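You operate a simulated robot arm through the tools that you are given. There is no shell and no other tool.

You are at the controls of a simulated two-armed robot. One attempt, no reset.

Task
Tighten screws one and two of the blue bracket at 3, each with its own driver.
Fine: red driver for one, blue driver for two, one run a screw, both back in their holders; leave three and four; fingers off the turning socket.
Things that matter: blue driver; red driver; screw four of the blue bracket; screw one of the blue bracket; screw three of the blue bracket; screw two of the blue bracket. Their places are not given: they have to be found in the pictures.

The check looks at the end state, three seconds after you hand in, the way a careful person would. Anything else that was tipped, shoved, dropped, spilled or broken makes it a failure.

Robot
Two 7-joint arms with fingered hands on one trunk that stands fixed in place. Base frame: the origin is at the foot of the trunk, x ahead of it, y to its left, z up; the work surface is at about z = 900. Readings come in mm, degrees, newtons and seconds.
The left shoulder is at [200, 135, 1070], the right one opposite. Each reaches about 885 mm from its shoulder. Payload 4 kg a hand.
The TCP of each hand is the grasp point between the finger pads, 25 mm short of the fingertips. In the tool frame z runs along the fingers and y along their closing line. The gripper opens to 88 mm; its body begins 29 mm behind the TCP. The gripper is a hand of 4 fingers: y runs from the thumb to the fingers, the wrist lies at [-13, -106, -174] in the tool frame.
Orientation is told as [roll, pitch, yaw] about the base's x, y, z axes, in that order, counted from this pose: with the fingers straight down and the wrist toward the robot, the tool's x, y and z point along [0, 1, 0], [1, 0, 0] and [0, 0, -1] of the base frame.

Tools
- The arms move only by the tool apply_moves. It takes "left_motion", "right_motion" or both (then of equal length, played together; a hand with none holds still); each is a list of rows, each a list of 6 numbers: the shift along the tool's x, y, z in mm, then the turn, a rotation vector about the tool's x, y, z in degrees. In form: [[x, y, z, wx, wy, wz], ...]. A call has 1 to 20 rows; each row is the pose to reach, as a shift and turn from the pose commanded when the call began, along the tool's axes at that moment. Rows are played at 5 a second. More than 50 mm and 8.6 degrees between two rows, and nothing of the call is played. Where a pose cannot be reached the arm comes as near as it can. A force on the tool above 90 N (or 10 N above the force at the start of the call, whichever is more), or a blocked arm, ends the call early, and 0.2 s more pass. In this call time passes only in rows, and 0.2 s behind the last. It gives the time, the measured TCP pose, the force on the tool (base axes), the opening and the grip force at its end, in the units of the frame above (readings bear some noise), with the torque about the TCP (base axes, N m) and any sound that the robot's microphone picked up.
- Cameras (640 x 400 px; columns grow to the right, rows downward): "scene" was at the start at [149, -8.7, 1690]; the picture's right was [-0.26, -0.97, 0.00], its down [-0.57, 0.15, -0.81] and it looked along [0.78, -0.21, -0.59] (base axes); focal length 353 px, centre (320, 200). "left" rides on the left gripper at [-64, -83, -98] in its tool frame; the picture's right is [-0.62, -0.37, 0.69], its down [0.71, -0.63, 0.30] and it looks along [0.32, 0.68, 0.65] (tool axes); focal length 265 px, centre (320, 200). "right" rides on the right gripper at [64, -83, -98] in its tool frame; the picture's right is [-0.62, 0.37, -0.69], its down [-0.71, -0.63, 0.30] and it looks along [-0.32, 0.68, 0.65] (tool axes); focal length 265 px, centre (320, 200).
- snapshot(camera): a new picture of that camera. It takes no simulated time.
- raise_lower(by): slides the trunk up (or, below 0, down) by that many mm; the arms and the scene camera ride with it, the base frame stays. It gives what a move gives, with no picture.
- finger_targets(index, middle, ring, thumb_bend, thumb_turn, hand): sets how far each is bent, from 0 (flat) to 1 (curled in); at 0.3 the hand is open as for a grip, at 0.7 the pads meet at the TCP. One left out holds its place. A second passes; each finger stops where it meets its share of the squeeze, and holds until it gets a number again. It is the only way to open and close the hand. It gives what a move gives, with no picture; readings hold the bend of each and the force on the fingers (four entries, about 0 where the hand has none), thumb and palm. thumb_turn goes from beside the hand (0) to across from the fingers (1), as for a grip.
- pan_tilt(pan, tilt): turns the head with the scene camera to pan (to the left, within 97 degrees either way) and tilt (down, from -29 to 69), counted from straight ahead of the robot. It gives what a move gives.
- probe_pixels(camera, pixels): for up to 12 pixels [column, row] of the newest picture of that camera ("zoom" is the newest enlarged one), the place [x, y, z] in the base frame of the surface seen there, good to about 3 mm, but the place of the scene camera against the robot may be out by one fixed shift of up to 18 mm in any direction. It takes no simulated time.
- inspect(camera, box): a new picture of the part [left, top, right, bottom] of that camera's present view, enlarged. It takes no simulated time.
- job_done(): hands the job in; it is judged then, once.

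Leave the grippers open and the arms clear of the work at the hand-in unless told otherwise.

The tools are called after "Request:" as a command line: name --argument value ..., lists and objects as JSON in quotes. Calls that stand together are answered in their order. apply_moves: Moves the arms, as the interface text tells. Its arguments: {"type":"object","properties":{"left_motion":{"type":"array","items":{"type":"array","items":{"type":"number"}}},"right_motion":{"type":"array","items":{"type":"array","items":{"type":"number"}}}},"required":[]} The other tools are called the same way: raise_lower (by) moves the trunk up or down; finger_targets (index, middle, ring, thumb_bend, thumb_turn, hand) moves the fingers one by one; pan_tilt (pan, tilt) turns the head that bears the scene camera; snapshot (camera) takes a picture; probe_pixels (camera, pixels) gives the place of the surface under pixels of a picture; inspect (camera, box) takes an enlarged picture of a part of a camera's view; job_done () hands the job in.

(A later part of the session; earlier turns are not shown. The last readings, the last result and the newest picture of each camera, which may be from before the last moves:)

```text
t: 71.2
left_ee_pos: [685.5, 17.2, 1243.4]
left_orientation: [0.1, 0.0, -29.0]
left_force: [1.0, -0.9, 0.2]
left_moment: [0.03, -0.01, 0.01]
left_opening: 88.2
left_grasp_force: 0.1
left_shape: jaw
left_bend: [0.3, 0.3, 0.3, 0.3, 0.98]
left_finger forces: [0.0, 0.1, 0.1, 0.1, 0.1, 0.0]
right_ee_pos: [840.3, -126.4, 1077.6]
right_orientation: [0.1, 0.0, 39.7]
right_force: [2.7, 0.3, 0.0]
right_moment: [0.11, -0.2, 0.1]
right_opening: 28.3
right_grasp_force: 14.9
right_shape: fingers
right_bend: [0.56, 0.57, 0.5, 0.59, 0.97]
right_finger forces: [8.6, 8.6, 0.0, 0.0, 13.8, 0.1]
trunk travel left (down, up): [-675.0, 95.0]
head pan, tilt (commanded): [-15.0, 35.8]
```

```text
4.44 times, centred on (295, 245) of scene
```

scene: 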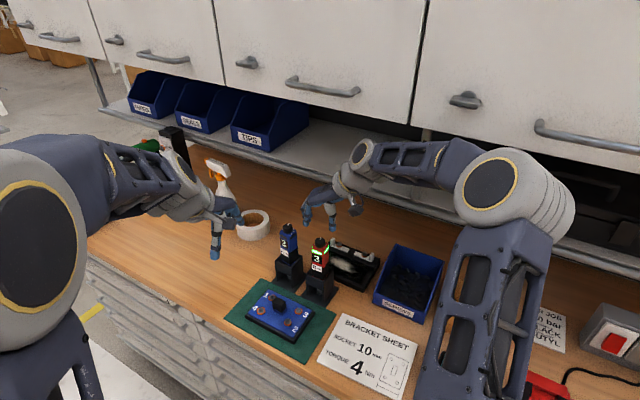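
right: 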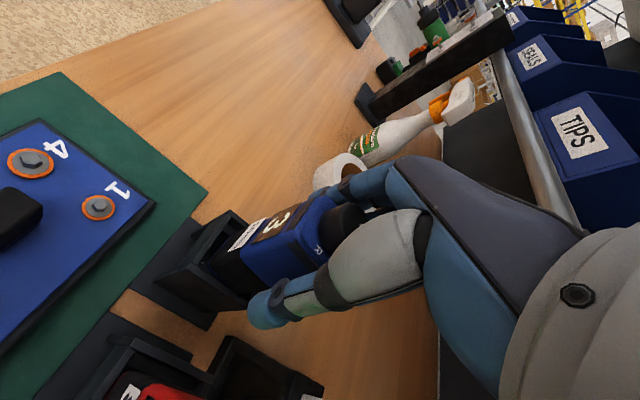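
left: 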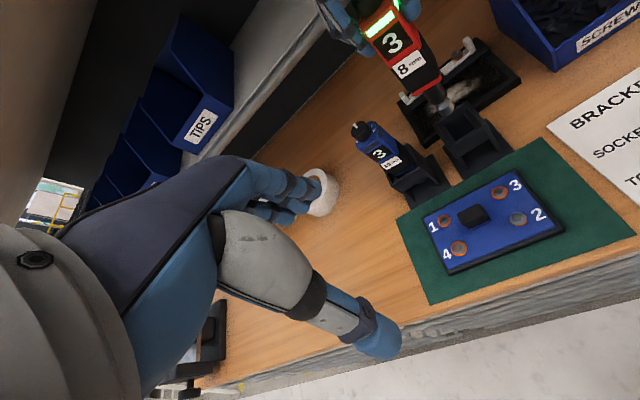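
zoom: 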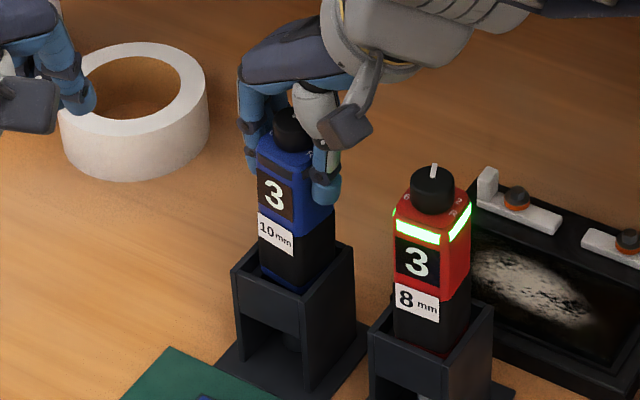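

Firm and even (8.6/8.6/13.8 N). I lift the blue driver 106 mm straight up.

Request:
apply_moves --right_motion '[[0, 0, -8, 0, 0, 0], [0, 0, -22, 0, 0, 0], [0, 0, -36, 0, 0, 0], [0, 0, -50, 0, 0, 0], [0, 0, -64, 0, 0, 0], [0, 0, -78, 0, 0, 0], [0, 0, -92, 0, 0, 0], [0, 0, -106, 0, 0, 0]]'

Request:
snapshot --camera "scene"

Request:
inspect --camera "scene" --box '[250, 170, 340, 290]'

Request:
inspect --camera "left" --box '[320, 30, 460, 190]'

Request:
inspect --camera "right" --box '[130, 170, 360, 330]'

```text
t: 73.0
left_ee_pos: [685.8, 18.1, 1244.3]
left_orientation: [-0.1, 0.0, -29.0]
left_force: [-0.2, -0.2, -0.5]
left_moment: [0.0, 0.02, -0.01]
left_opening: 88.1
left_grasp_force: 0.0
left_shape: jaw
left_bend: [0.3, 0.3, 0.3, 0.3, 0.98]
left_finger forces: [0.0, 0.1, 0.1, 0.1, 0.0, 0.0]
right_ee_pos: [841.4, -125.2, 1184.3]
right_orientation: [0.2, 0.0, 39.7]
right_force: [0.8, -0.1, -5.3]
right_moment: [-0.03, 0.0, 0.01]
right_opening: 28.5
right_grasp_force: 13.4
right_shape: fingers
right_bend: [0.56, 0.58, 0.5, 0.59, 0.95]
right_finger forces: [7.6, 6.0, 0.1, 0.1, 13.7, 0.0]
trunk travel left (down, up): [-675.0, 95.0]
head pan, tilt (commanded): [-15.0, 35.8]
```

```text
taken
```

scene: 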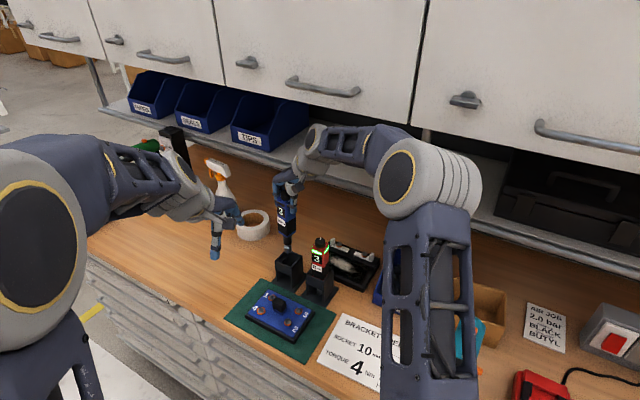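

```text
3.33 times, centred on (295, 230) of scene
```

zoom: 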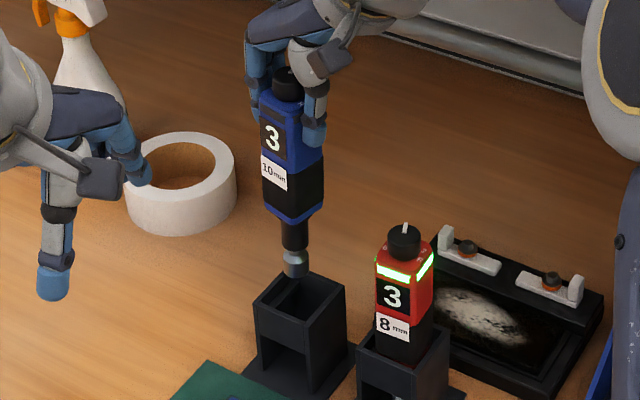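

```text
2.50 times, centred on (390, 110) of left
```

zoom: 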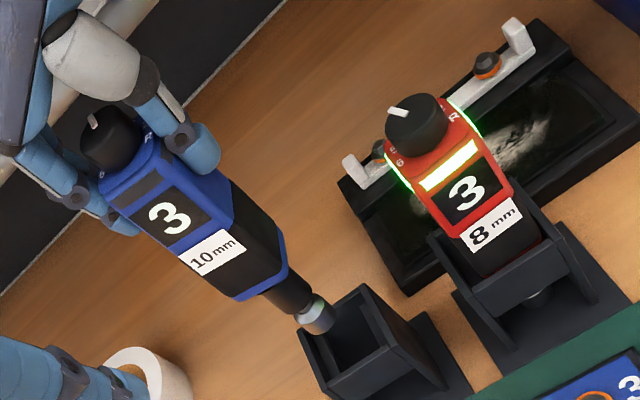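

```text
2.50 times, centred on (245, 250) of right
```

zoom: 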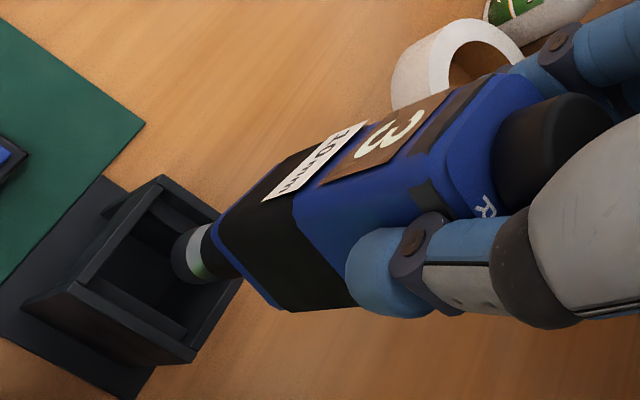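

The blue driver is up and nearly vertical. Before carrying it to screw 2 I move the left hand out of the way, back to the bracket's left side (TCP ≈ (672, 111, 1112)), where its camera sees screw 2.

Request:
apply_moves --left_motion '[[19, -14, 33, 0, 0, 0], [38, -28.5, 66, 0, 0, 0], [56.5, -43, 99, 0, 0, 0], [75.3, -57.2, 132, 0, 0, 0]]'

Request:
apply_moves --right_motion '[[27, -21, 0, 0, 0, 0], [54, -43, 0, 0, 0, 0], [81, -64, 0, 0, 0, 0], [108, -85, 0, 0, 0, 0], [126, -100, 0, 0, 0, 0], [134.5, -106.6, 0, 0, 0, 0]]'

Request:
snapshot --camera "left"

Request:
snapshot --camera "scene"

Request:
snapshot --camera "right"

```text
t: 74.0
left_ee_pos: [671.1, 109.2, 1112.7]
left_orientation: [0.1, -0.1, -29.0]
left_force: [-0.4, -0.3, 0.9]
left_moment: [0.02, 0.0, 0.0]
left_opening: 87.5
left_grasp_force: 0.0
left_shape: jaw
left_bend: [0.3, 0.3, 0.3, 0.3, 0.98]
left_finger forces: [0.1, 0.0, 0.1, 0.0, 0.1, 0.0]
right_ee_pos: [840.4, -126.2, 1184.5]
right_orientation: [0.2, 0.0, 39.7]
right_force: [0.1, 0.1, -4.9]
right_moment: [-0.03, -0.02, -0.02]
right_opening: 29.0
right_grasp_force: 13.3
right_shape: fingers
right_bend: [0.56, 0.58, 0.5, 0.59, 0.95]
right_finger forces: [7.6, 5.9, 0.1, 0.1, 13.7, 0.1]
trunk travel left (down, up): [-675.0, 95.0]
head pan, tilt (commanded): [-15.0, 35.8]
```

```text
t: 75.4
left_ee_pos: [670.7, 111.5, 1112.2]
left_orientation: [0.0, 0.0, -29.0]
left_force: [0.3, 0.4, -0.2]
left_moment: [0.02, 0.0, 0.0]
left_opening: 87.9
left_grasp_force: 0.0
left_shape: jaw
left_bend: [0.3, 0.3, 0.3, 0.3, 0.98]
left_finger forces: [0.1, 0.1, 0.1, 0.0, 0.0, 0.1]
right_ee_pos: [672.9, -91.2, 1184.8]
right_orientation: [0.0, 0.1, 39.7]
right_force: [-1.1, 1.4, -4.7]
right_moment: [-0.01, 0.01, 0.0]
right_opening: 28.8
right_grasp_force: 14.0
right_shape: fingers
right_bend: [0.56, 0.58, 0.5, 0.59, 0.95]
right_finger forces: [7.6, 5.9, 0.0, 0.0, 13.6, 0.1]
trunk travel left (down, up): [-675.0, 95.0]
head pan, tilt (commanded): [-15.0, 35.8]
```

```text
taken
```

left: 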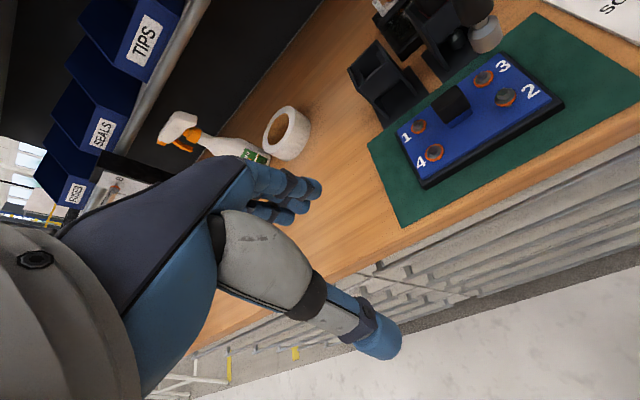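

```text
taken
```

scene: 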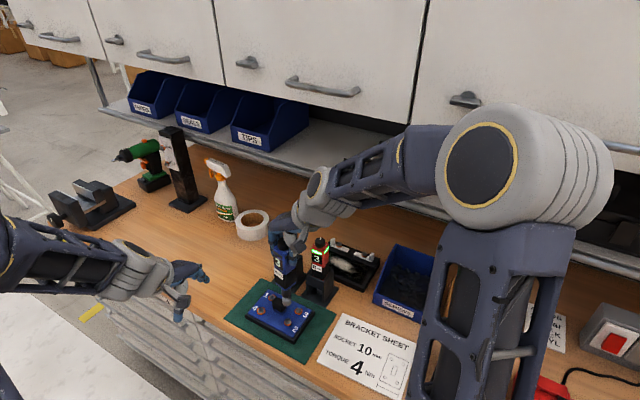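

```text
taken
```

right: 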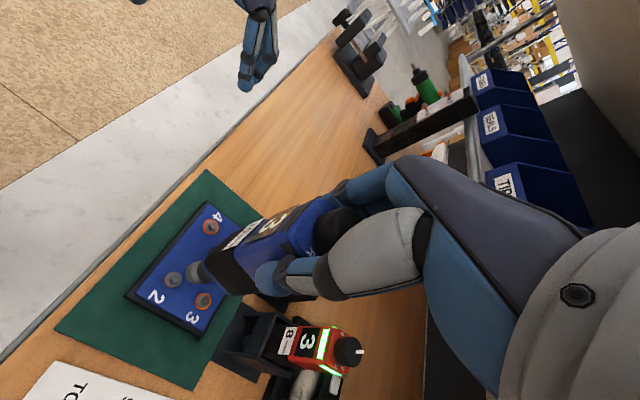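

Now above the bracket. In the left view screw 2 is at (506,97). I lower 42 mm and zoom in.

Request:
apply_moves --right_motion '[[0, 0, 15, 0, 0, 0], [0, 0, 30, 0, 0, 0], [0, 0, 42, 0, 0, 0]]'

Request:
inspect --camera "left" --box '[470, 60, 540, 120]'

Request:
inspect --camera "scene" --box '[265, 285, 310, 330]'

Request:
inspect --camera "right" --box '[120, 200, 270, 330]'

```text
t: 76.2
left_ee_pos: [669.4, 110.8, 1111.9]
left_orientation: [0.1, 0.0, -29.0]
left_force: [-0.5, -0.2, -0.2]
left_moment: [0.0, -0.01, 0.01]
left_opening: 87.6
left_grasp_force: 0.0
left_shape: jaw
left_bend: [0.3, 0.3, 0.3, 0.3, 0.98]
left_finger forces: [0.0, 0.0, 0.1, 0.0, 0.0, 0.1]
right_ee_pos: [672.2, -89.4, 1144.3]
right_orientation: [0.1, 0.1, 39.7]
right_force: [0.0, 0.8, -3.6]
right_moment: [-0.05, -0.04, 0.04]
right_opening: 28.7
right_grasp_force: 13.4
right_shape: fingers
right_bend: [0.56, 0.58, 0.5, 0.59, 0.95]
right_finger forces: [7.5, 5.9, 0.1, 0.0, 13.5, 0.0]
trunk travel left (down, up): [-675.0, 95.0]
head pan, tilt (commanded): [-15.0, 35.8]
```

```text
6.67 times, centred on (505, 90) of left
```

zoom: 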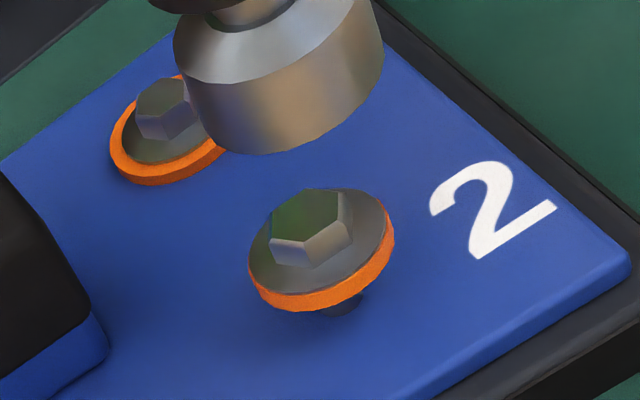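

```text
8.89 times, centred on (288, 308) of scene
```

zoom: 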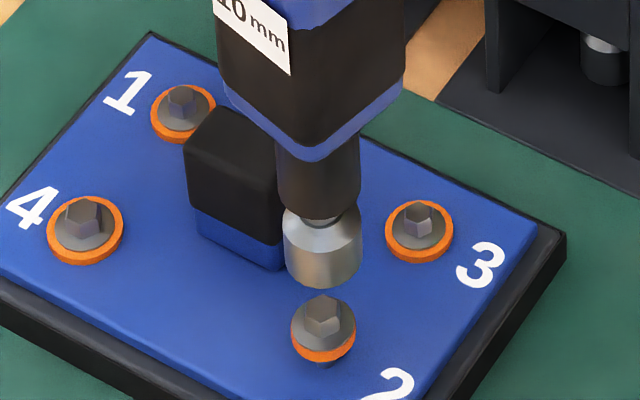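

```text
3.08 times, centred on (195, 265) of right
```

zoom: 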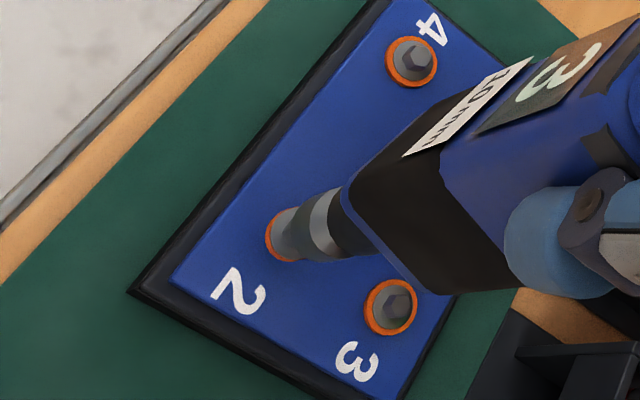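

Computed from the left and scene views: the hex of screw 2 lies (+3.5, +0.8) mm from the socket axis, about 27 mm below. I correct and lower 14 mm.

Request:
apply_moves --right_motion '[[-0.8, 1.6, 0, 0, 0, 0], [-1.6, 3.2, 7, 0, 0, 0], [-1.6, 3.2, 14, 0, 0, 0]]'

Request:
inspect --camera "left" --box '[470, 60, 540, 120]'

Request:
inspect --camera "scene" --box '[265, 285, 310, 330]'

Request:
inspect --camera "right" --box '[130, 210, 230, 300]'

```text
t: 77.0
left_ee_pos: [671.3, 110.4, 1113.4]
left_orientation: [0.1, -0.1, -29.1]
left_force: [-0.2, -0.5, 0.2]
left_moment: [0.03, -0.03, 0.03]
left_opening: 87.9
left_grasp_force: 0.0
left_shape: jaw
left_bend: [0.3, 0.3, 0.3, 0.3, 0.98]
left_finger forces: [0.0, 0.0, 0.0, 0.0, 0.1, 0.0]
right_ee_pos: [677.6, -89.4, 1128.7]
right_orientation: [0.1, 0.0, 39.7]
right_force: [-0.1, 0.2, -3.7]
right_moment: [0.03, -0.03, -0.02]
right_opening: 28.4
right_grasp_force: 13.5
right_shape: fingers
right_bend: [0.56, 0.58, 0.5, 0.59, 0.95]
right_finger forces: [7.5, 6.0, 0.1, 0.0, 13.7, 0.0]
trunk travel left (down, up): [-675.0, 95.0]
head pan, tilt (commanded): [-15.0, 35.8]
```

```text
6.67 times, centred on (505, 90) of left
```

zoom: 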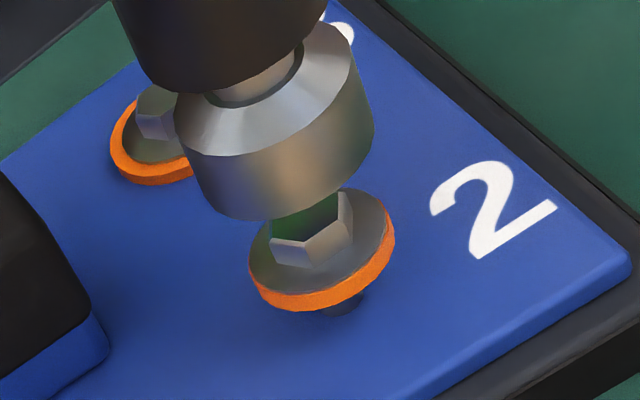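

```text
8.89 times, centred on (288, 308) of scene
```

zoom: 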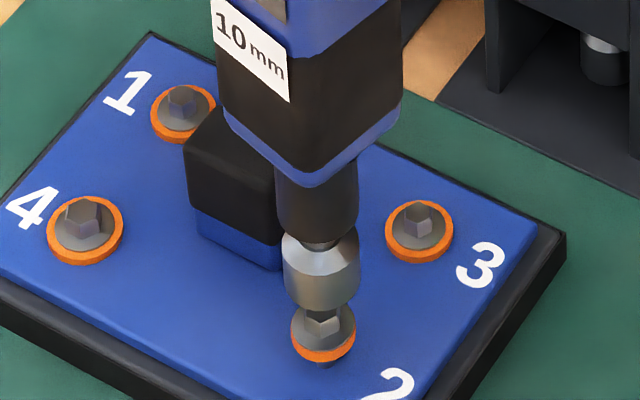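

```text
4.44 times, centred on (180, 255) of right
```

zoom: 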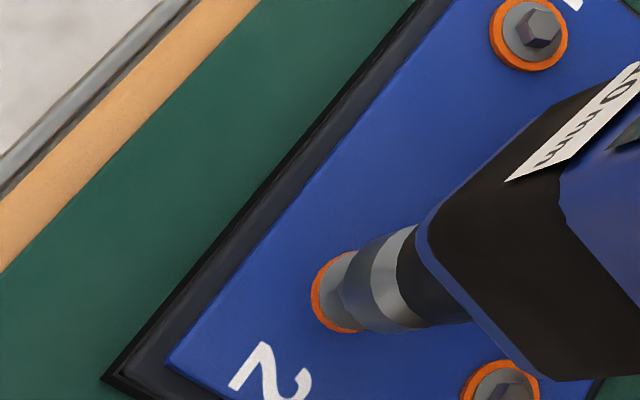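

Aligned within about half a millimetre; gap about 13–15 mm. I lower 9 mm and look again.

Request:
apply_moves --right_motion '[[0, 0, 4.5, 0, 0, 0], [0, 0, 9, 0, 0, 0]]'

Request:
inspect --camera "left" --box '[470, 60, 540, 120]'

Request:
inspect --camera "scene" --box '[265, 285, 310, 330]'

Request:
inspect --camera "right" --box '[130, 210, 230, 300]'

```text
t: 77.6
left_ee_pos: [671.4, 109.6, 1112.8]
left_orientation: [-0.1, 0.0, -29.0]
left_force: [0.4, 0.5, 0.1]
left_moment: [0.01, 0.0, 0.0]
left_opening: 87.9
left_grasp_force: 0.1
left_shape: jaw
left_bend: [0.3, 0.3, 0.3, 0.3, 0.98]
left_finger forces: [0.0, 0.0, 0.0, 0.0, 0.0, 0.2]
right_ee_pos: [676.6, -89.1, 1120.7]
right_orientation: [0.1, 0.1, 39.8]
right_force: [0.6, 0.9, -4.0]
right_moment: [-0.04, -0.03, 0.01]
right_opening: 28.2
right_grasp_force: 13.4
right_shape: fingers
right_bend: [0.56, 0.58, 0.5, 0.59, 0.95]
right_finger forces: [7.5, 6.0, 0.0, 0.0, 13.6, 0.0]
trunk travel left (down, up): [-675.0, 95.0]
head pan, tilt (commanded): [-15.0, 35.8]
```

```text
6.67 times, centred on (505, 90) of left
```

zoom: 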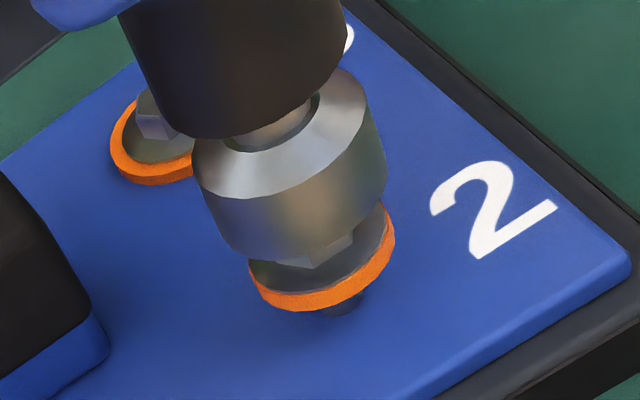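

```text
8.89 times, centred on (288, 308) of scene
```

zoom: 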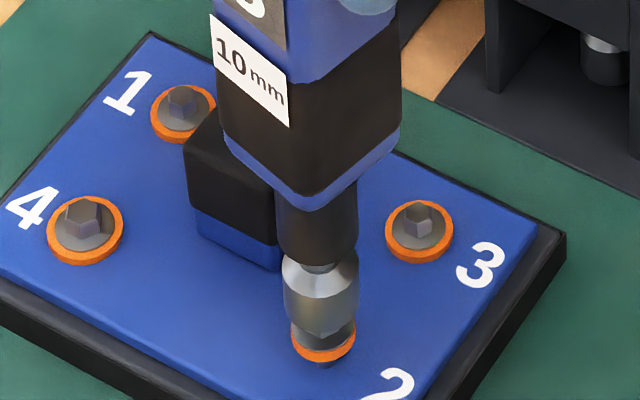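

```text
4.44 times, centred on (180, 255) of right
```

zoom: 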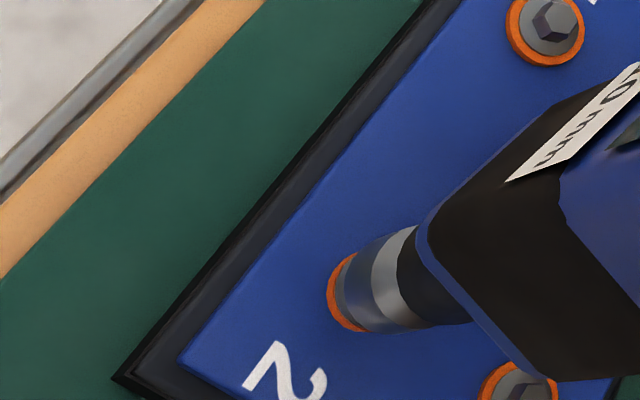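

Aligned within 0.4 mm, about 3–4 mm above the hex. I lower 6 mm so the socket takes the hex.

Request:
apply_moves --right_motion '[[0, 0, 2, 0, 0, 0], [0, 0, 4, 0, 0, 0], [0, 0, 6, 0, 0, 0]]'

Request:
inspect --camera "left" --box '[470, 60, 540, 120]'

Request:
inspect --camera "scene" --box '[265, 285, 310, 330]'

```text
t: 78.4
left_ee_pos: [671.4, 110.2, 1112.7]
left_orientation: [0.0, 0.0, -29.0]
left_force: [-0.3, -0.9, 0.3]
left_moment: [0.02, 0.03, -0.01]
left_opening: 87.6
left_grasp_force: 0.0
left_shape: jaw
left_bend: [0.3, 0.3, 0.3, 0.3, 0.98]
left_finger forces: [0.0, 0.0, 0.1, 0.0, 0.1, 0.0]
right_ee_pos: [675.3, -88.2, 1113.9]
right_orientation: [0.0, 0.0, 39.7]
right_force: [-0.5, 0.3, -4.5]
right_moment: [-0.02, -0.02, 0.02]
right_opening: 28.6
right_grasp_force: 13.6
right_shape: fingers
right_bend: [0.56, 0.58, 0.5, 0.59, 0.95]
right_finger forces: [7.4, 5.9, 0.0, 0.1, 13.6, 0.0]
trunk travel left (down, up): [-675.0, 95.0]
head pan, tilt (commanded): [-15.0, 35.8]
```

```text
6.67 times, centred on (505, 90) of left
```

zoom: 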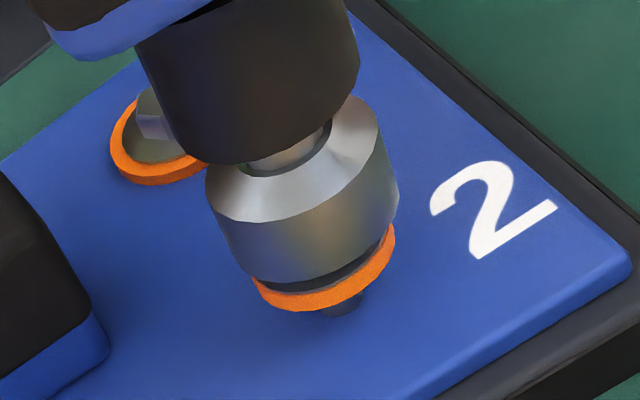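

```text
8.89 times, centred on (288, 308) of scene
```

zoom: 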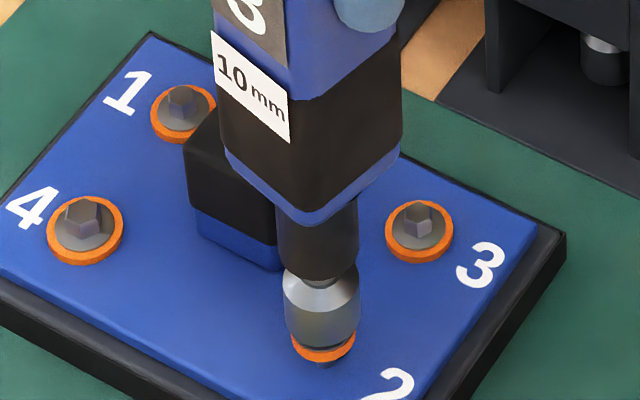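

The socket slides over the hex without force. I go on 3.5 mm to contact.

Request:
apply_moves --right_motion '[[0, 0, 1.5, 0, 0, 0], [0, 0, 3.5, 0, 0, 0]]'

Request:
inspect --camera "left" --box '[450, 30, 540, 120]'

```text
t: 79.0
left_ee_pos: [670.3, 110.1, 1113.5]
left_orientation: [-0.1, 0.0, -29.0]
left_force: [-0.5, 0.2, 0.5]
left_moment: [0.0, 0.01, 0.01]
left_opening: 87.4
left_grasp_force: 0.1
left_shape: jaw
left_bend: [0.3, 0.3, 0.3, 0.3, 0.98]
left_finger forces: [0.1, 0.0, 0.0, 0.0, 0.1, 0.0]
right_ee_pos: [676.2, -88.2, 1111.4]
right_orientation: [0.1, 0.0, 39.7]
right_force: [0.2, -0.1, -2.0]
right_moment: [-0.03, 0.04, 0.02]
right_opening: 28.6
right_grasp_force: 13.5
right_shape: fingers
right_bend: [0.56, 0.58, 0.5, 0.59, 0.95]
right_finger forces: [7.4, 6.2, 0.0, 0.1, 13.7, 0.0]
trunk travel left (down, up): [-675.0, 95.0]
head pan, tilt (commanded): [-15.0, 35.8]
```

```text
4.44 times, centred on (495, 75) of left
```

zoom: 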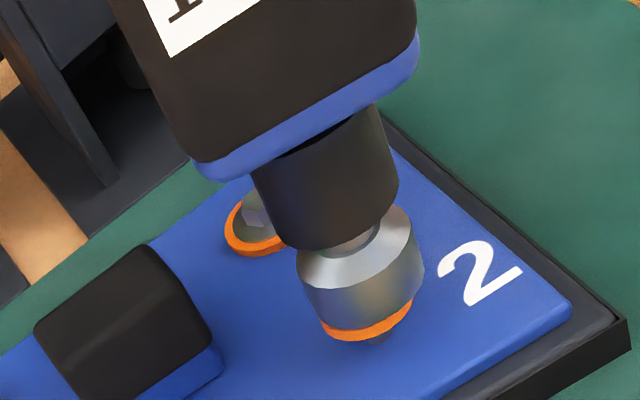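

Contact (≈2.5 N). I press on to start the run: 4.2 mm in small rows.

Request:
apply_moves --right_motion '[[0, 0, 1.2, 0, 0, 0], [0, 0, 2.4, 0, 0, 0], [0, 0, 3.4, 0, 0, 0], [0, 0, 4.4, 0, 0, 0]]'

Request:
inspect --camera "left" --box '[450, 30, 540, 120]'

```text
t: 80.0
left_ee_pos: [671.2, 110.5, 1113.9]
left_orientation: [0.0, 0.1, -29.0]
left_force: [-0.7, 0.6, 0.5]
left_moment: [0.02, -0.02, 0.02]
left_opening: 87.5
left_grasp_force: 0.0
left_shape: jaw
left_bend: [0.3, 0.3, 0.3, 0.3, 0.98]
left_finger forces: [0.0, 0.0, 0.1, 0.0, 0.0, 0.0]
right_ee_pos: [676.3, -89.4, 1106.0]
right_orientation: [0.1, 0.0, 39.7]
right_force: [-0.5, 0.1, 1.0]
right_moment: [0.01, 0.03, -0.06]
right_opening: 28.4
right_grasp_force: 14.2
right_shape: fingers
right_bend: [0.56, 0.58, 0.5, 0.59, 0.95]
right_finger forces: [7.8, 6.2, 0.0, 0.1, 14.2, 0.0]
trunk travel left (down, up): [-675.0, 95.0]
head pan, tilt (commanded): [-15.0, 35.8]
```

```text
4.44 times, centred on (495, 75) of left
```

zoom: 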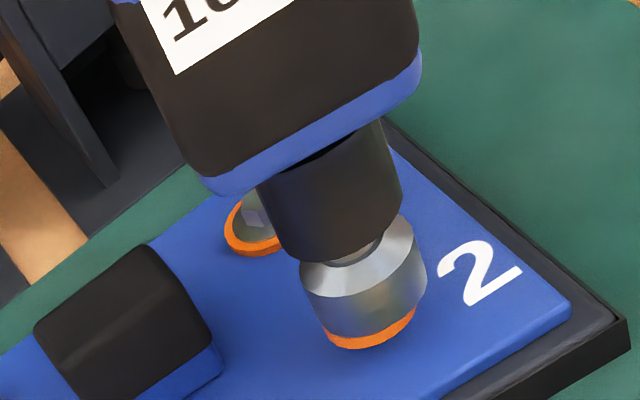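

The run has begun (the flange moved down). I follow 5 mm.

Request:
apply_moves --right_motion '[[0, 0, 2.5, 0, 0, 0], [0, 0, 5, 0, 0, 0]]'

Request:
inspect --camera "left" --box '[450, 20, 540, 120]'

```text
t: 80.6
left_ee_pos: [671.3, 110.2, 1112.4]
left_orientation: [0.0, 0.0, -29.0]
left_force: [-0.1, -0.1, -0.2]
left_moment: [0.01, 0.0, -0.04]
left_opening: 87.8
left_grasp_force: 0.1
left_shape: jaw
left_bend: [0.3, 0.3, 0.3, 0.3, 0.98]
left_finger forces: [0.0, 0.0, 0.1, 0.0, 0.0, 0.0]
right_ee_pos: [676.5, -89.1, 1102.1]
right_orientation: [0.1, 0.0, 39.6]
right_force: [-0.1, -0.1, 0.7]
right_moment: [0.0, 0.02, 0.01]
right_opening: 28.5
right_grasp_force: 13.5
right_shape: fingers
right_bend: [0.56, 0.58, 0.5, 0.59, 0.95]
right_finger forces: [7.8, 6.3, 0.0, 0.1, 14.2, 0.0]
trunk travel left (down, up): [-675.0, 95.0]
head pan, tilt (commanded): [-15.0, 35.8]
```

```text
4.00 times, centred on (495, 70) of left
```

zoom: 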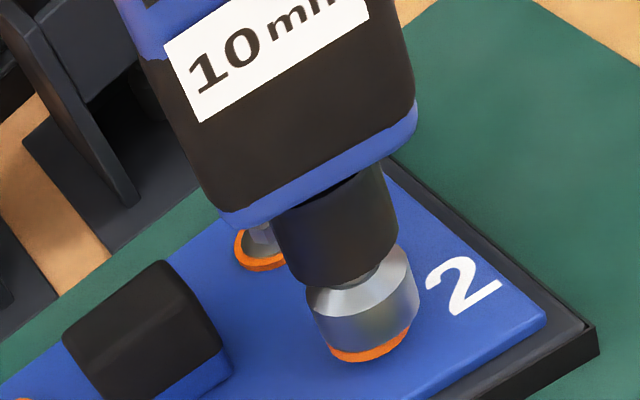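

Still running with about 5 N push. I follow another 4 mm.

Request:
apply_moves --right_motion '[[0, 0, 2, 0, 0, 0], [0, 0, 4, 0, 0, 0]]'

Request:
inspect --camera "left" --box '[430, 0, 540, 120]'

Request:
inspect --camera "scene" --box '[255, 235, 325, 330]'

```text
t: 81.2
left_ee_pos: [671.6, 111.0, 1113.3]
left_orientation: [0.0, 0.0, -28.9]
left_force: [-0.2, -0.9, 0.3]
left_moment: [0.03, 0.01, 0.0]
left_opening: 87.6
left_grasp_force: 0.0
left_shape: jaw
left_bend: [0.3, 0.3, 0.3, 0.3, 0.98]
left_finger forces: [0.0, 0.0, 0.1, 0.0, 0.0, 0.0]
right_ee_pos: [677.2, -89.9, 1097.6]
right_orientation: [0.2, 0.1, 39.7]
right_force: [0.3, -0.4, 1.8]
right_moment: [0.03, 0.02, -0.02]
right_opening: 28.4
right_grasp_force: 14.4
right_shape: fingers
right_bend: [0.56, 0.58, 0.5, 0.59, 0.95]
right_finger forces: [7.8, 6.2, 0.0, 0.1, 14.2, 0.0]
trunk travel left (down, up): [-675.0, 95.0]
head pan, tilt (commanded): [-15.0, 35.8]
```

```text
3.33 times, centred on (485, 60) of left
```

zoom: 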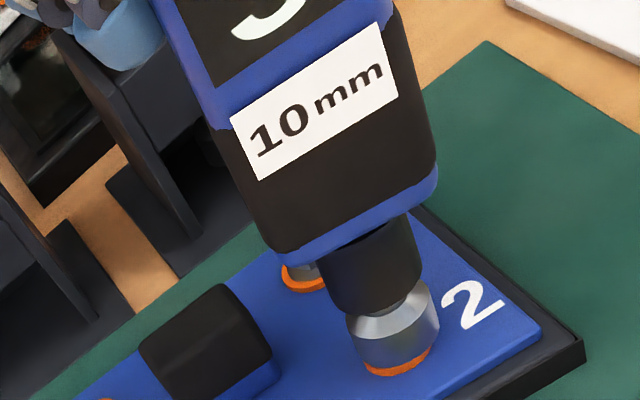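

```text
4.21 times, centred on (290, 282) of scene
```

zoom: 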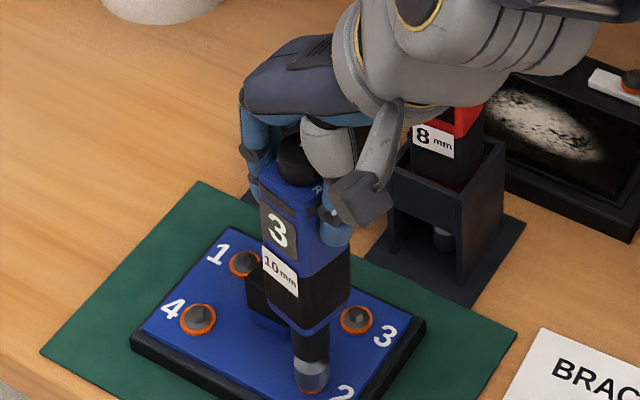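

Not green yet. I follow 3 mm more.

Request:
apply_moves --right_motion '[[0, 0, 1.5, 0, 0, 0], [0, 0, 3, 0, 0, 0]]'

Request:
inspect --camera "scene" --box '[255, 235, 325, 330]'

Request:
inspect --camera "left" --box '[430, 0, 540, 120]'

```text
t: 81.8
left_ee_pos: [670.7, 109.6, 1113.2]
left_orientation: [0.0, 0.0, -29.0]
left_force: [0.3, 0.0, -0.1]
left_moment: [-0.03, 0.01, -0.02]
left_opening: 87.7
left_grasp_force: 0.1
left_shape: jaw
left_bend: [0.3, 0.3, 0.3, 0.3, 0.98]
left_finger forces: [0.1, 0.1, 0.0, 0.0, 0.1, 0.0]
right_ee_pos: [676.1, -89.0, 1093.5]
right_orientation: [0.0, 0.0, 39.7]
right_force: [-0.2, -0.3, 2.9]
right_moment: [-0.01, 0.01, 0.02]
right_opening: 28.3
right_grasp_force: 14.0
right_shape: fingers
right_bend: [0.56, 0.58, 0.5, 0.59, 0.95]
right_finger forces: [7.9, 6.4, 0.1, 0.0, 14.3, 0.0]
trunk travel left (down, up): [-675.0, 95.0]
head pan, tilt (commanded): [-15.0, 35.8]
```

```text
4.21 times, centred on (290, 282) of scene
```

zoom: 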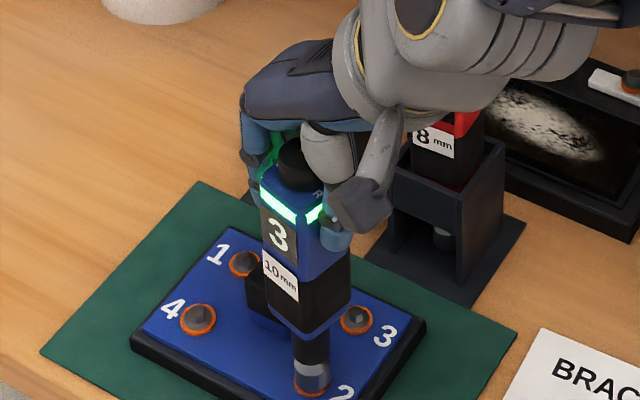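

```text
3.33 times, centred on (485, 60) of left
```

zoom: 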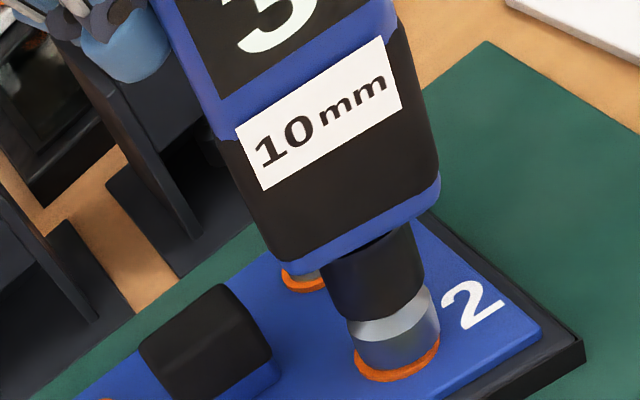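

Green light on the blue driver: screw 2 is at torque. I lift straight off, 92 mm up.

Request:
apply_moves --right_motion '[[0, 0, -12, 0, 0, 0], [0, 0, -32, 0, 0, 0], [0, 0, -52, 0, 0, 0], [0, 0, -72, 0, 0, 0], [0, 0, -92, 0, 0, 0]]'

Request:
inspect --camera "left" --box '[390, 40, 590, 190]'

Request:
snapshot --camera "scene"

```text
t: 83.0
left_ee_pos: [671.0, 111.2, 1113.0]
left_orientation: [0.0, 0.0, -29.0]
left_force: [0.3, 0.2, -0.3]
left_moment: [-0.03, -0.01, -0.01]
left_opening: 87.8
left_grasp_force: 0.0
left_shape: jaw
left_bend: [0.3, 0.3, 0.3, 0.3, 0.98]
left_finger forces: [0.0, 0.0, 0.0, 0.0, 0.0, 0.0]
right_ee_pos: [675.6, -89.6, 1185.2]
right_orientation: [0.0, 0.1, 39.8]
right_force: [0.6, 0.4, -4.2]
right_moment: [-0.01, 0.03, -0.03]
right_opening: 28.5
right_grasp_force: 14.1
right_shape: fingers
right_bend: [0.56, 0.58, 0.5, 0.59, 0.95]
right_finger forces: [7.7, 6.2, 0.0, 0.0, 14.0, 0.0]
trunk travel left (down, up): [-675.0, 95.0]
head pan, tilt (commanded): [-15.0, 35.8]
```

```text
2.67 times, centred on (490, 115) of left
```

zoom: 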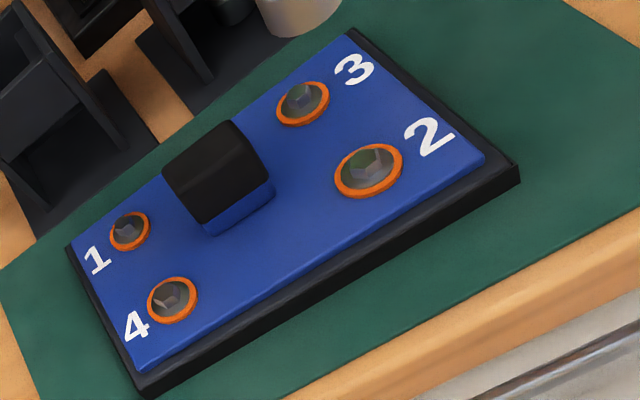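

```text
taken
```

scene: 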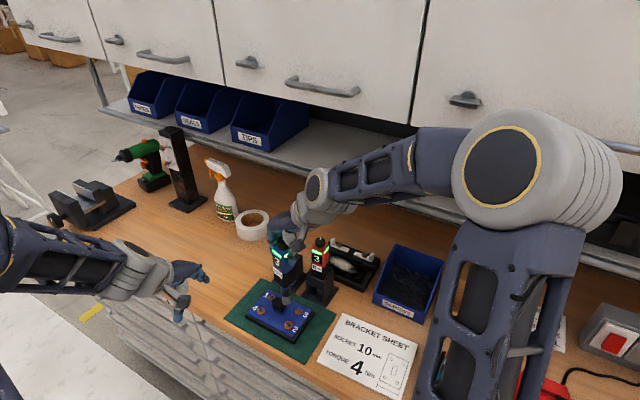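

All four screws are flush now; 3 and 4 untouched. I carry the blue driver back above its holder by the reverse path, then bring the left camera to its holder view.

Request:
apply_moves --right_motion '[[-13, 10, 0, 0, 0, 0], [-40, 31, 0, 0, 0, 0], [-67, 52, 0, 0, 0, 0], [-94, 73, 0, 0, 0, 0], [-120, 94, 0, 0, 0, 0], [-132.9, 103.4, 0, 0, 0, 0]]'

Request:
apply_moves --left_motion '[[-19, 14, -33, 0, 0, 0], [-38, 28.5, -66, 0, 0, 0], [-56.5, 43, -99, 0, 0, 0], [-75.3, 57.2, -132, 0, 0, 0]]' --right_motion '[[0, 0, 0, 0, 0, -1.5], [0, 0, 0, 0, 0, -3], [0, 0, 0, 0, 0, -4.5], [0, 0, 0, 0, 0, -5.3]]'

Request:
snapshot --camera "left"

Request:
inspect --camera "left" --box '[360, 90, 450, 190]'

Request:
inspect --camera "scene" --box '[260, 225, 320, 290]'

Request:
inspect --camera "right" --box '[120, 200, 280, 330]'

```text
t: 84.4
left_ee_pos: [672.3, 109.7, 1112.5]
left_orientation: [0.0, 0.0, -29.0]
left_force: [0.1, -0.2, -0.1]
left_moment: [0.0, -0.03, 0.02]
left_opening: 87.8
left_grasp_force: 0.1
left_shape: jaw
left_bend: [0.3, 0.3, 0.3, 0.3, 0.98]
left_finger forces: [0.0, 0.0, 0.0, 0.1, 0.0, 0.1]
right_ee_pos: [839.5, -124.7, 1186.2]
right_orientation: [0.1, 0.1, 39.7]
right_force: [1.2, -1.4, -4.0]
right_moment: [0.01, -0.01, -0.02]
right_opening: 28.9
right_grasp_force: 13.9
right_shape: fingers
right_bend: [0.56, 0.58, 0.5, 0.59, 0.95]
right_finger forces: [7.6, 6.0, 0.0, 0.0, 13.7, 0.1]
trunk travel left (down, up): [-675.0, 95.0]
head pan, tilt (commanded): [-15.0, 35.8]
```

```text
t: 85.4
left_ee_pos: [683.4, 17.9, 1245.2]
left_orientation: [-0.1, 0.0, -28.9]
left_force: [1.3, 0.7, 0.3]
left_moment: [0.0, 0.01, 0.03]
left_opening: 87.6
left_grasp_force: 0.2
left_shape: jaw
left_bend: [0.3, 0.3, 0.3, 0.3, 0.98]
left_finger forces: [0.0, 0.0, 0.0, 0.0, 0.1, 0.1]
right_ee_pos: [841.1, -124.5, 1186.5]
right_orientation: [0.1, 0.0, 45.0]
right_force: [0.3, -0.2, -4.6]
right_moment: [-0.01, -0.03, 0.02]
right_opening: 28.7
right_grasp_force: 13.8
right_shape: fingers
right_bend: [0.56, 0.58, 0.5, 0.59, 0.95]
right_finger forces: [7.7, 6.0, 0.0, 0.0, 13.7, 0.0]
trunk travel left (down, up): [-675.0, 95.0]
head pan, tilt (commanded): [-15.0, 35.8]
```

```text
taken
```

left: 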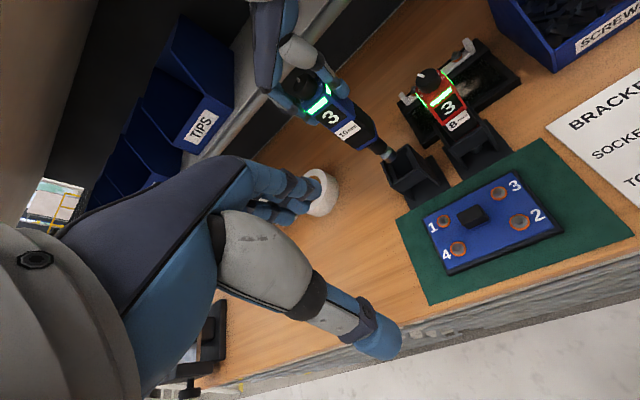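

```text
4.00 times, centred on (405, 140) of left
```

zoom: 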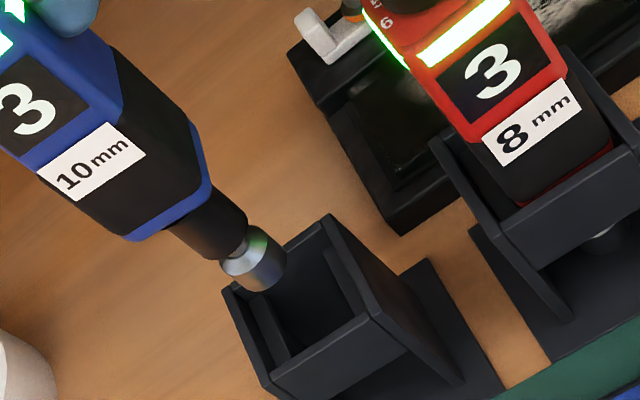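

```text
6.15 times, centred on (290, 258) of scene
```

zoom: 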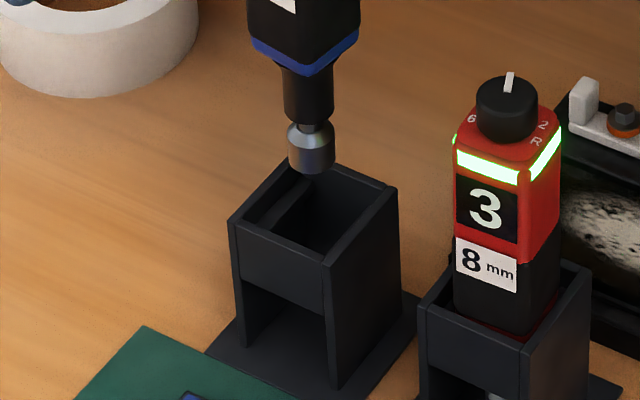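

```text
3.08 times, centred on (200, 265) of right
```

zoom: 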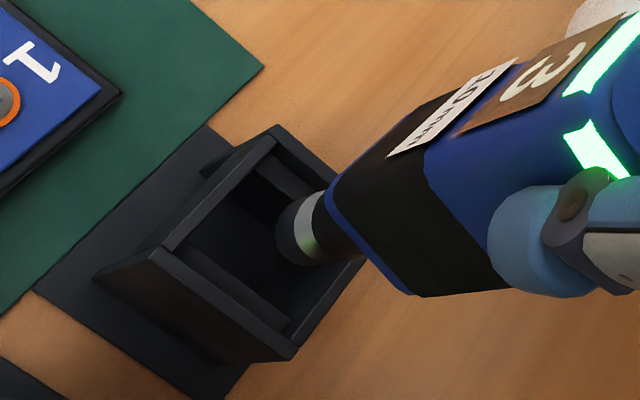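

Socket and pocket are aligned within 1 mm; the body is still ~6° off square. I turn 6° more anticlockwise and lower 45 mm.

Request:
apply_moves --right_motion '[[0, 0, 0, 0, 0, -3], [0, 0, 5, 0, 0, -6], [0, 0, 25, 0, 0, -6], [0, 0, 45, 0, 0, -6]]'

Request:
inspect --camera "left" --box '[360, 90, 450, 190]'

Request:
inspect --camera "scene" --box '[260, 225, 320, 290]'

Request:
inspect --camera "right" --box '[120, 200, 280, 330]'

```text
t: 86.4
left_ee_pos: [684.8, 18.4, 1244.3]
left_orientation: [0.1, 0.0, -29.0]
left_force: [-0.1, 0.0, 0.0]
left_moment: [-0.01, 0.0, -0.01]
left_opening: 87.8
left_grasp_force: 0.1
left_shape: jaw
left_bend: [0.3, 0.3, 0.3, 0.3, 0.98]
left_finger forces: [0.0, 0.1, 0.0, 0.0, 0.0, 0.1]
right_ee_pos: [839.2, -125.2, 1139.9]
right_orientation: [0.3, 0.1, 51.0]
right_force: [-0.2, -0.1, -3.9]
right_moment: [-0.01, -0.01, -0.03]
right_opening: 28.6
right_grasp_force: 14.0
right_shape: fingers
right_bend: [0.56, 0.58, 0.5, 0.59, 0.95]
right_finger forces: [7.6, 6.0, 0.1, 0.0, 13.8, 0.0]
trunk travel left (down, up): [-675.0, 95.0]
head pan, tilt (commanded): [-15.0, 35.8]
```

```text
4.00 times, centred on (405, 140) of left
```

zoom: 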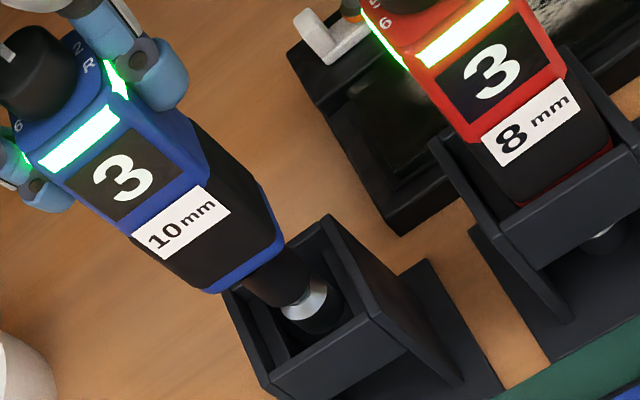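

```text
6.15 times, centred on (290, 258) of scene
```

zoom: 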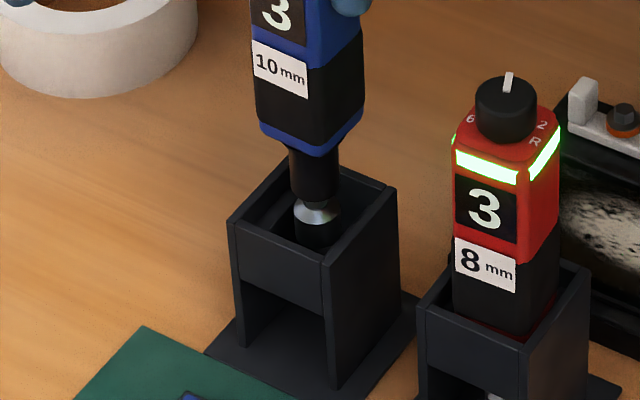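

```text
3.08 times, centred on (200, 265) of right
```

zoom: 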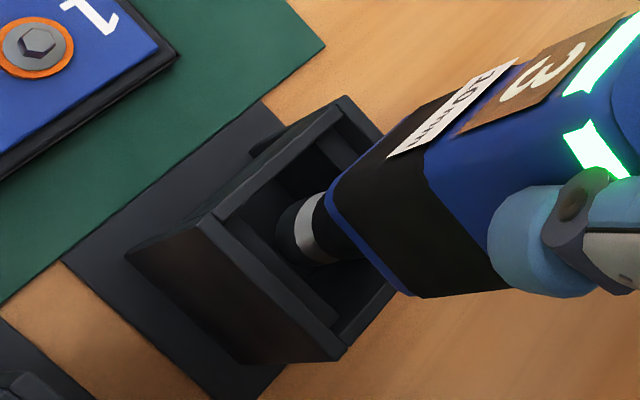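

Square now. The body's lower end sits about 2 mm toward −s from the pocket centre because the driver leans ~1.5°. I straighten it (hand tilt 1.5°, shift +4.3 mm along s) so socket and body are both centred.

Request:
apply_moves --right_motion '[[-0.1, 1.4, 0, 0.5, 0, 0], [-0.25, 2.8, 0, 1.0, 0.1, 0], [-0.4, 4.2, 0, 1.5, 0.1, 0]]'

Request:
inspect --camera "left" --box '[360, 90, 450, 190]'

Request:
inspect --camera "scene" --box '[260, 225, 320, 290]'

Request:
inspect --camera "right" --box '[120, 200, 280, 330]'

```text
t: 87.2
left_ee_pos: [685.3, 17.5, 1245.4]
left_orientation: [-0.1, 0.0, -29.1]
left_force: [0.9, 0.0, -0.6]
left_moment: [0.02, 0.04, 0.02]
left_opening: 87.4
left_grasp_force: 0.1
left_shape: jaw
left_bend: [0.3, 0.3, 0.3, 0.3, 0.98]
left_finger forces: [0.0, 0.2, 0.0, 0.1, 0.0, 0.0]
right_ee_pos: [843.8, -121.4, 1139.5]
right_orientation: [0.2, 1.5, 51.0]
right_force: [0.7, -0.1, -4.7]
right_moment: [0.01, -0.02, 0.0]
right_opening: 28.5
right_grasp_force: 13.9
right_shape: fingers
right_bend: [0.56, 0.58, 0.5, 0.59, 0.95]
right_finger forces: [7.6, 6.1, 0.1, 0.0, 13.7, 0.0]
trunk travel left (down, up): [-675.0, 95.0]
head pan, tilt (commanded): [-15.0, 35.8]
```

```text
4.00 times, centred on (405, 140) of left
```

zoom: 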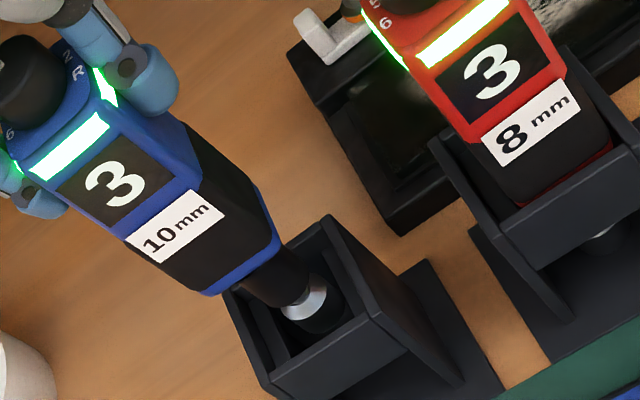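

```text
6.15 times, centred on (290, 258) of scene
```

zoom: 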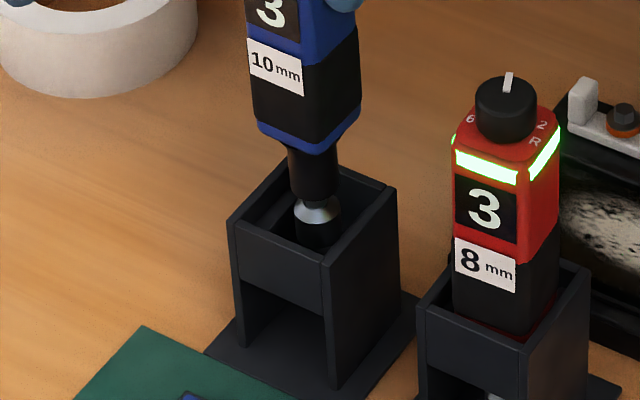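

```text
3.08 times, centred on (200, 265) of right
```

zoom: 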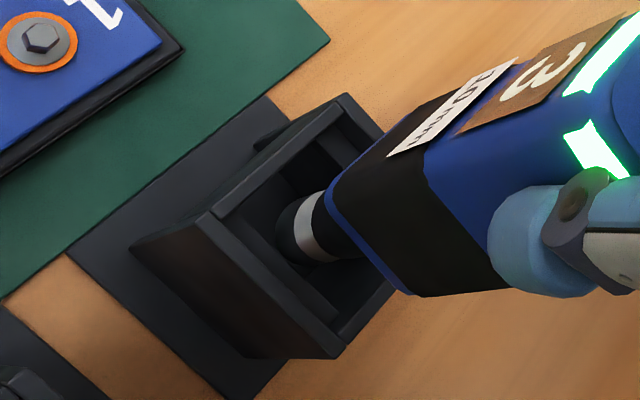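

Centred. I lower 30 mm vertically.

Request:
apply_moves --right_motion '[[0, 0.3, 10, 0, 0, 0], [0, 0.5, 20, 0, 0, 0], [-0.1, 0.8, 30, 0, 0, 0]]'

Request:
inspect --camera "left" --box '[360, 100, 440, 190]'

Request:
inspect --camera "scene" --box '[270, 240, 320, 285]'

Request:
inspect --camera "right" --box '[140, 190, 280, 310]'

```text
t: 88.0
left_ee_pos: [683.8, 17.2, 1245.3]
left_orientation: [0.0, 0.0, -28.9]
left_force: [0.3, 0.1, -0.1]
left_moment: [-0.01, -0.02, 0.0]
left_opening: 87.7
left_grasp_force: 0.0
left_shape: jaw
left_bend: [0.3, 0.3, 0.3, 0.3, 0.98]
left_finger forces: [0.1, 0.0, 0.1, 0.1, 0.0, 0.1]
right_ee_pos: [842.9, -122.1, 1109.9]
right_orientation: [0.2, 1.4, 50.9]
right_force: [-0.1, 0.2, -4.5]
right_moment: [-0.02, -0.04, 0.01]
right_opening: 28.8
right_grasp_force: 13.9
right_shape: fingers
right_bend: [0.56, 0.58, 0.5, 0.59, 0.95]
right_finger forces: [7.7, 6.0, 0.1, 0.0, 13.6, 0.0]
trunk travel left (down, up): [-675.0, 95.0]
head pan, tilt (commanded): [-15.0, 35.8]
```

```text
4.44 times, centred on (400, 145) of left
```

zoom: 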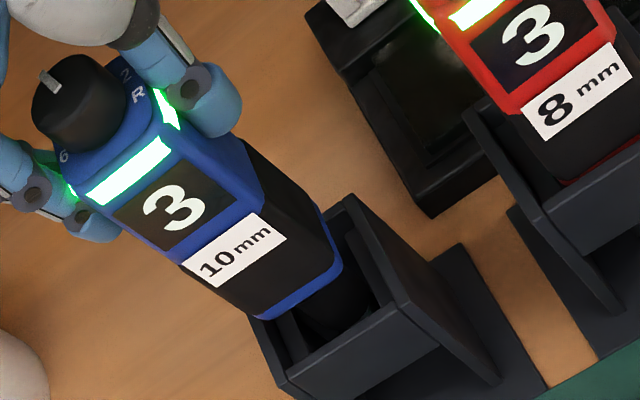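

```text
8.89 times, centred on (295, 262) of scene
```

zoom: 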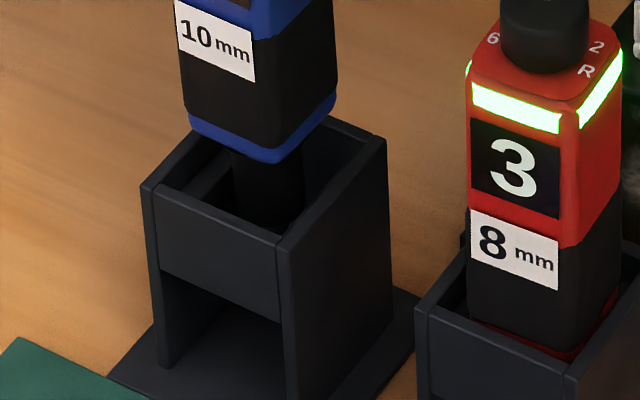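

```text
3.33 times, centred on (210, 250) of right
```

zoom: 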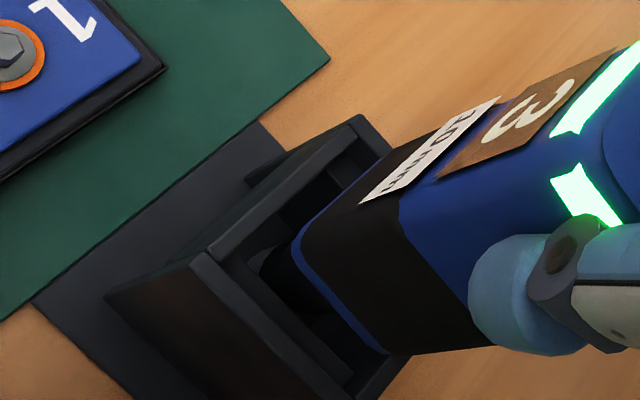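

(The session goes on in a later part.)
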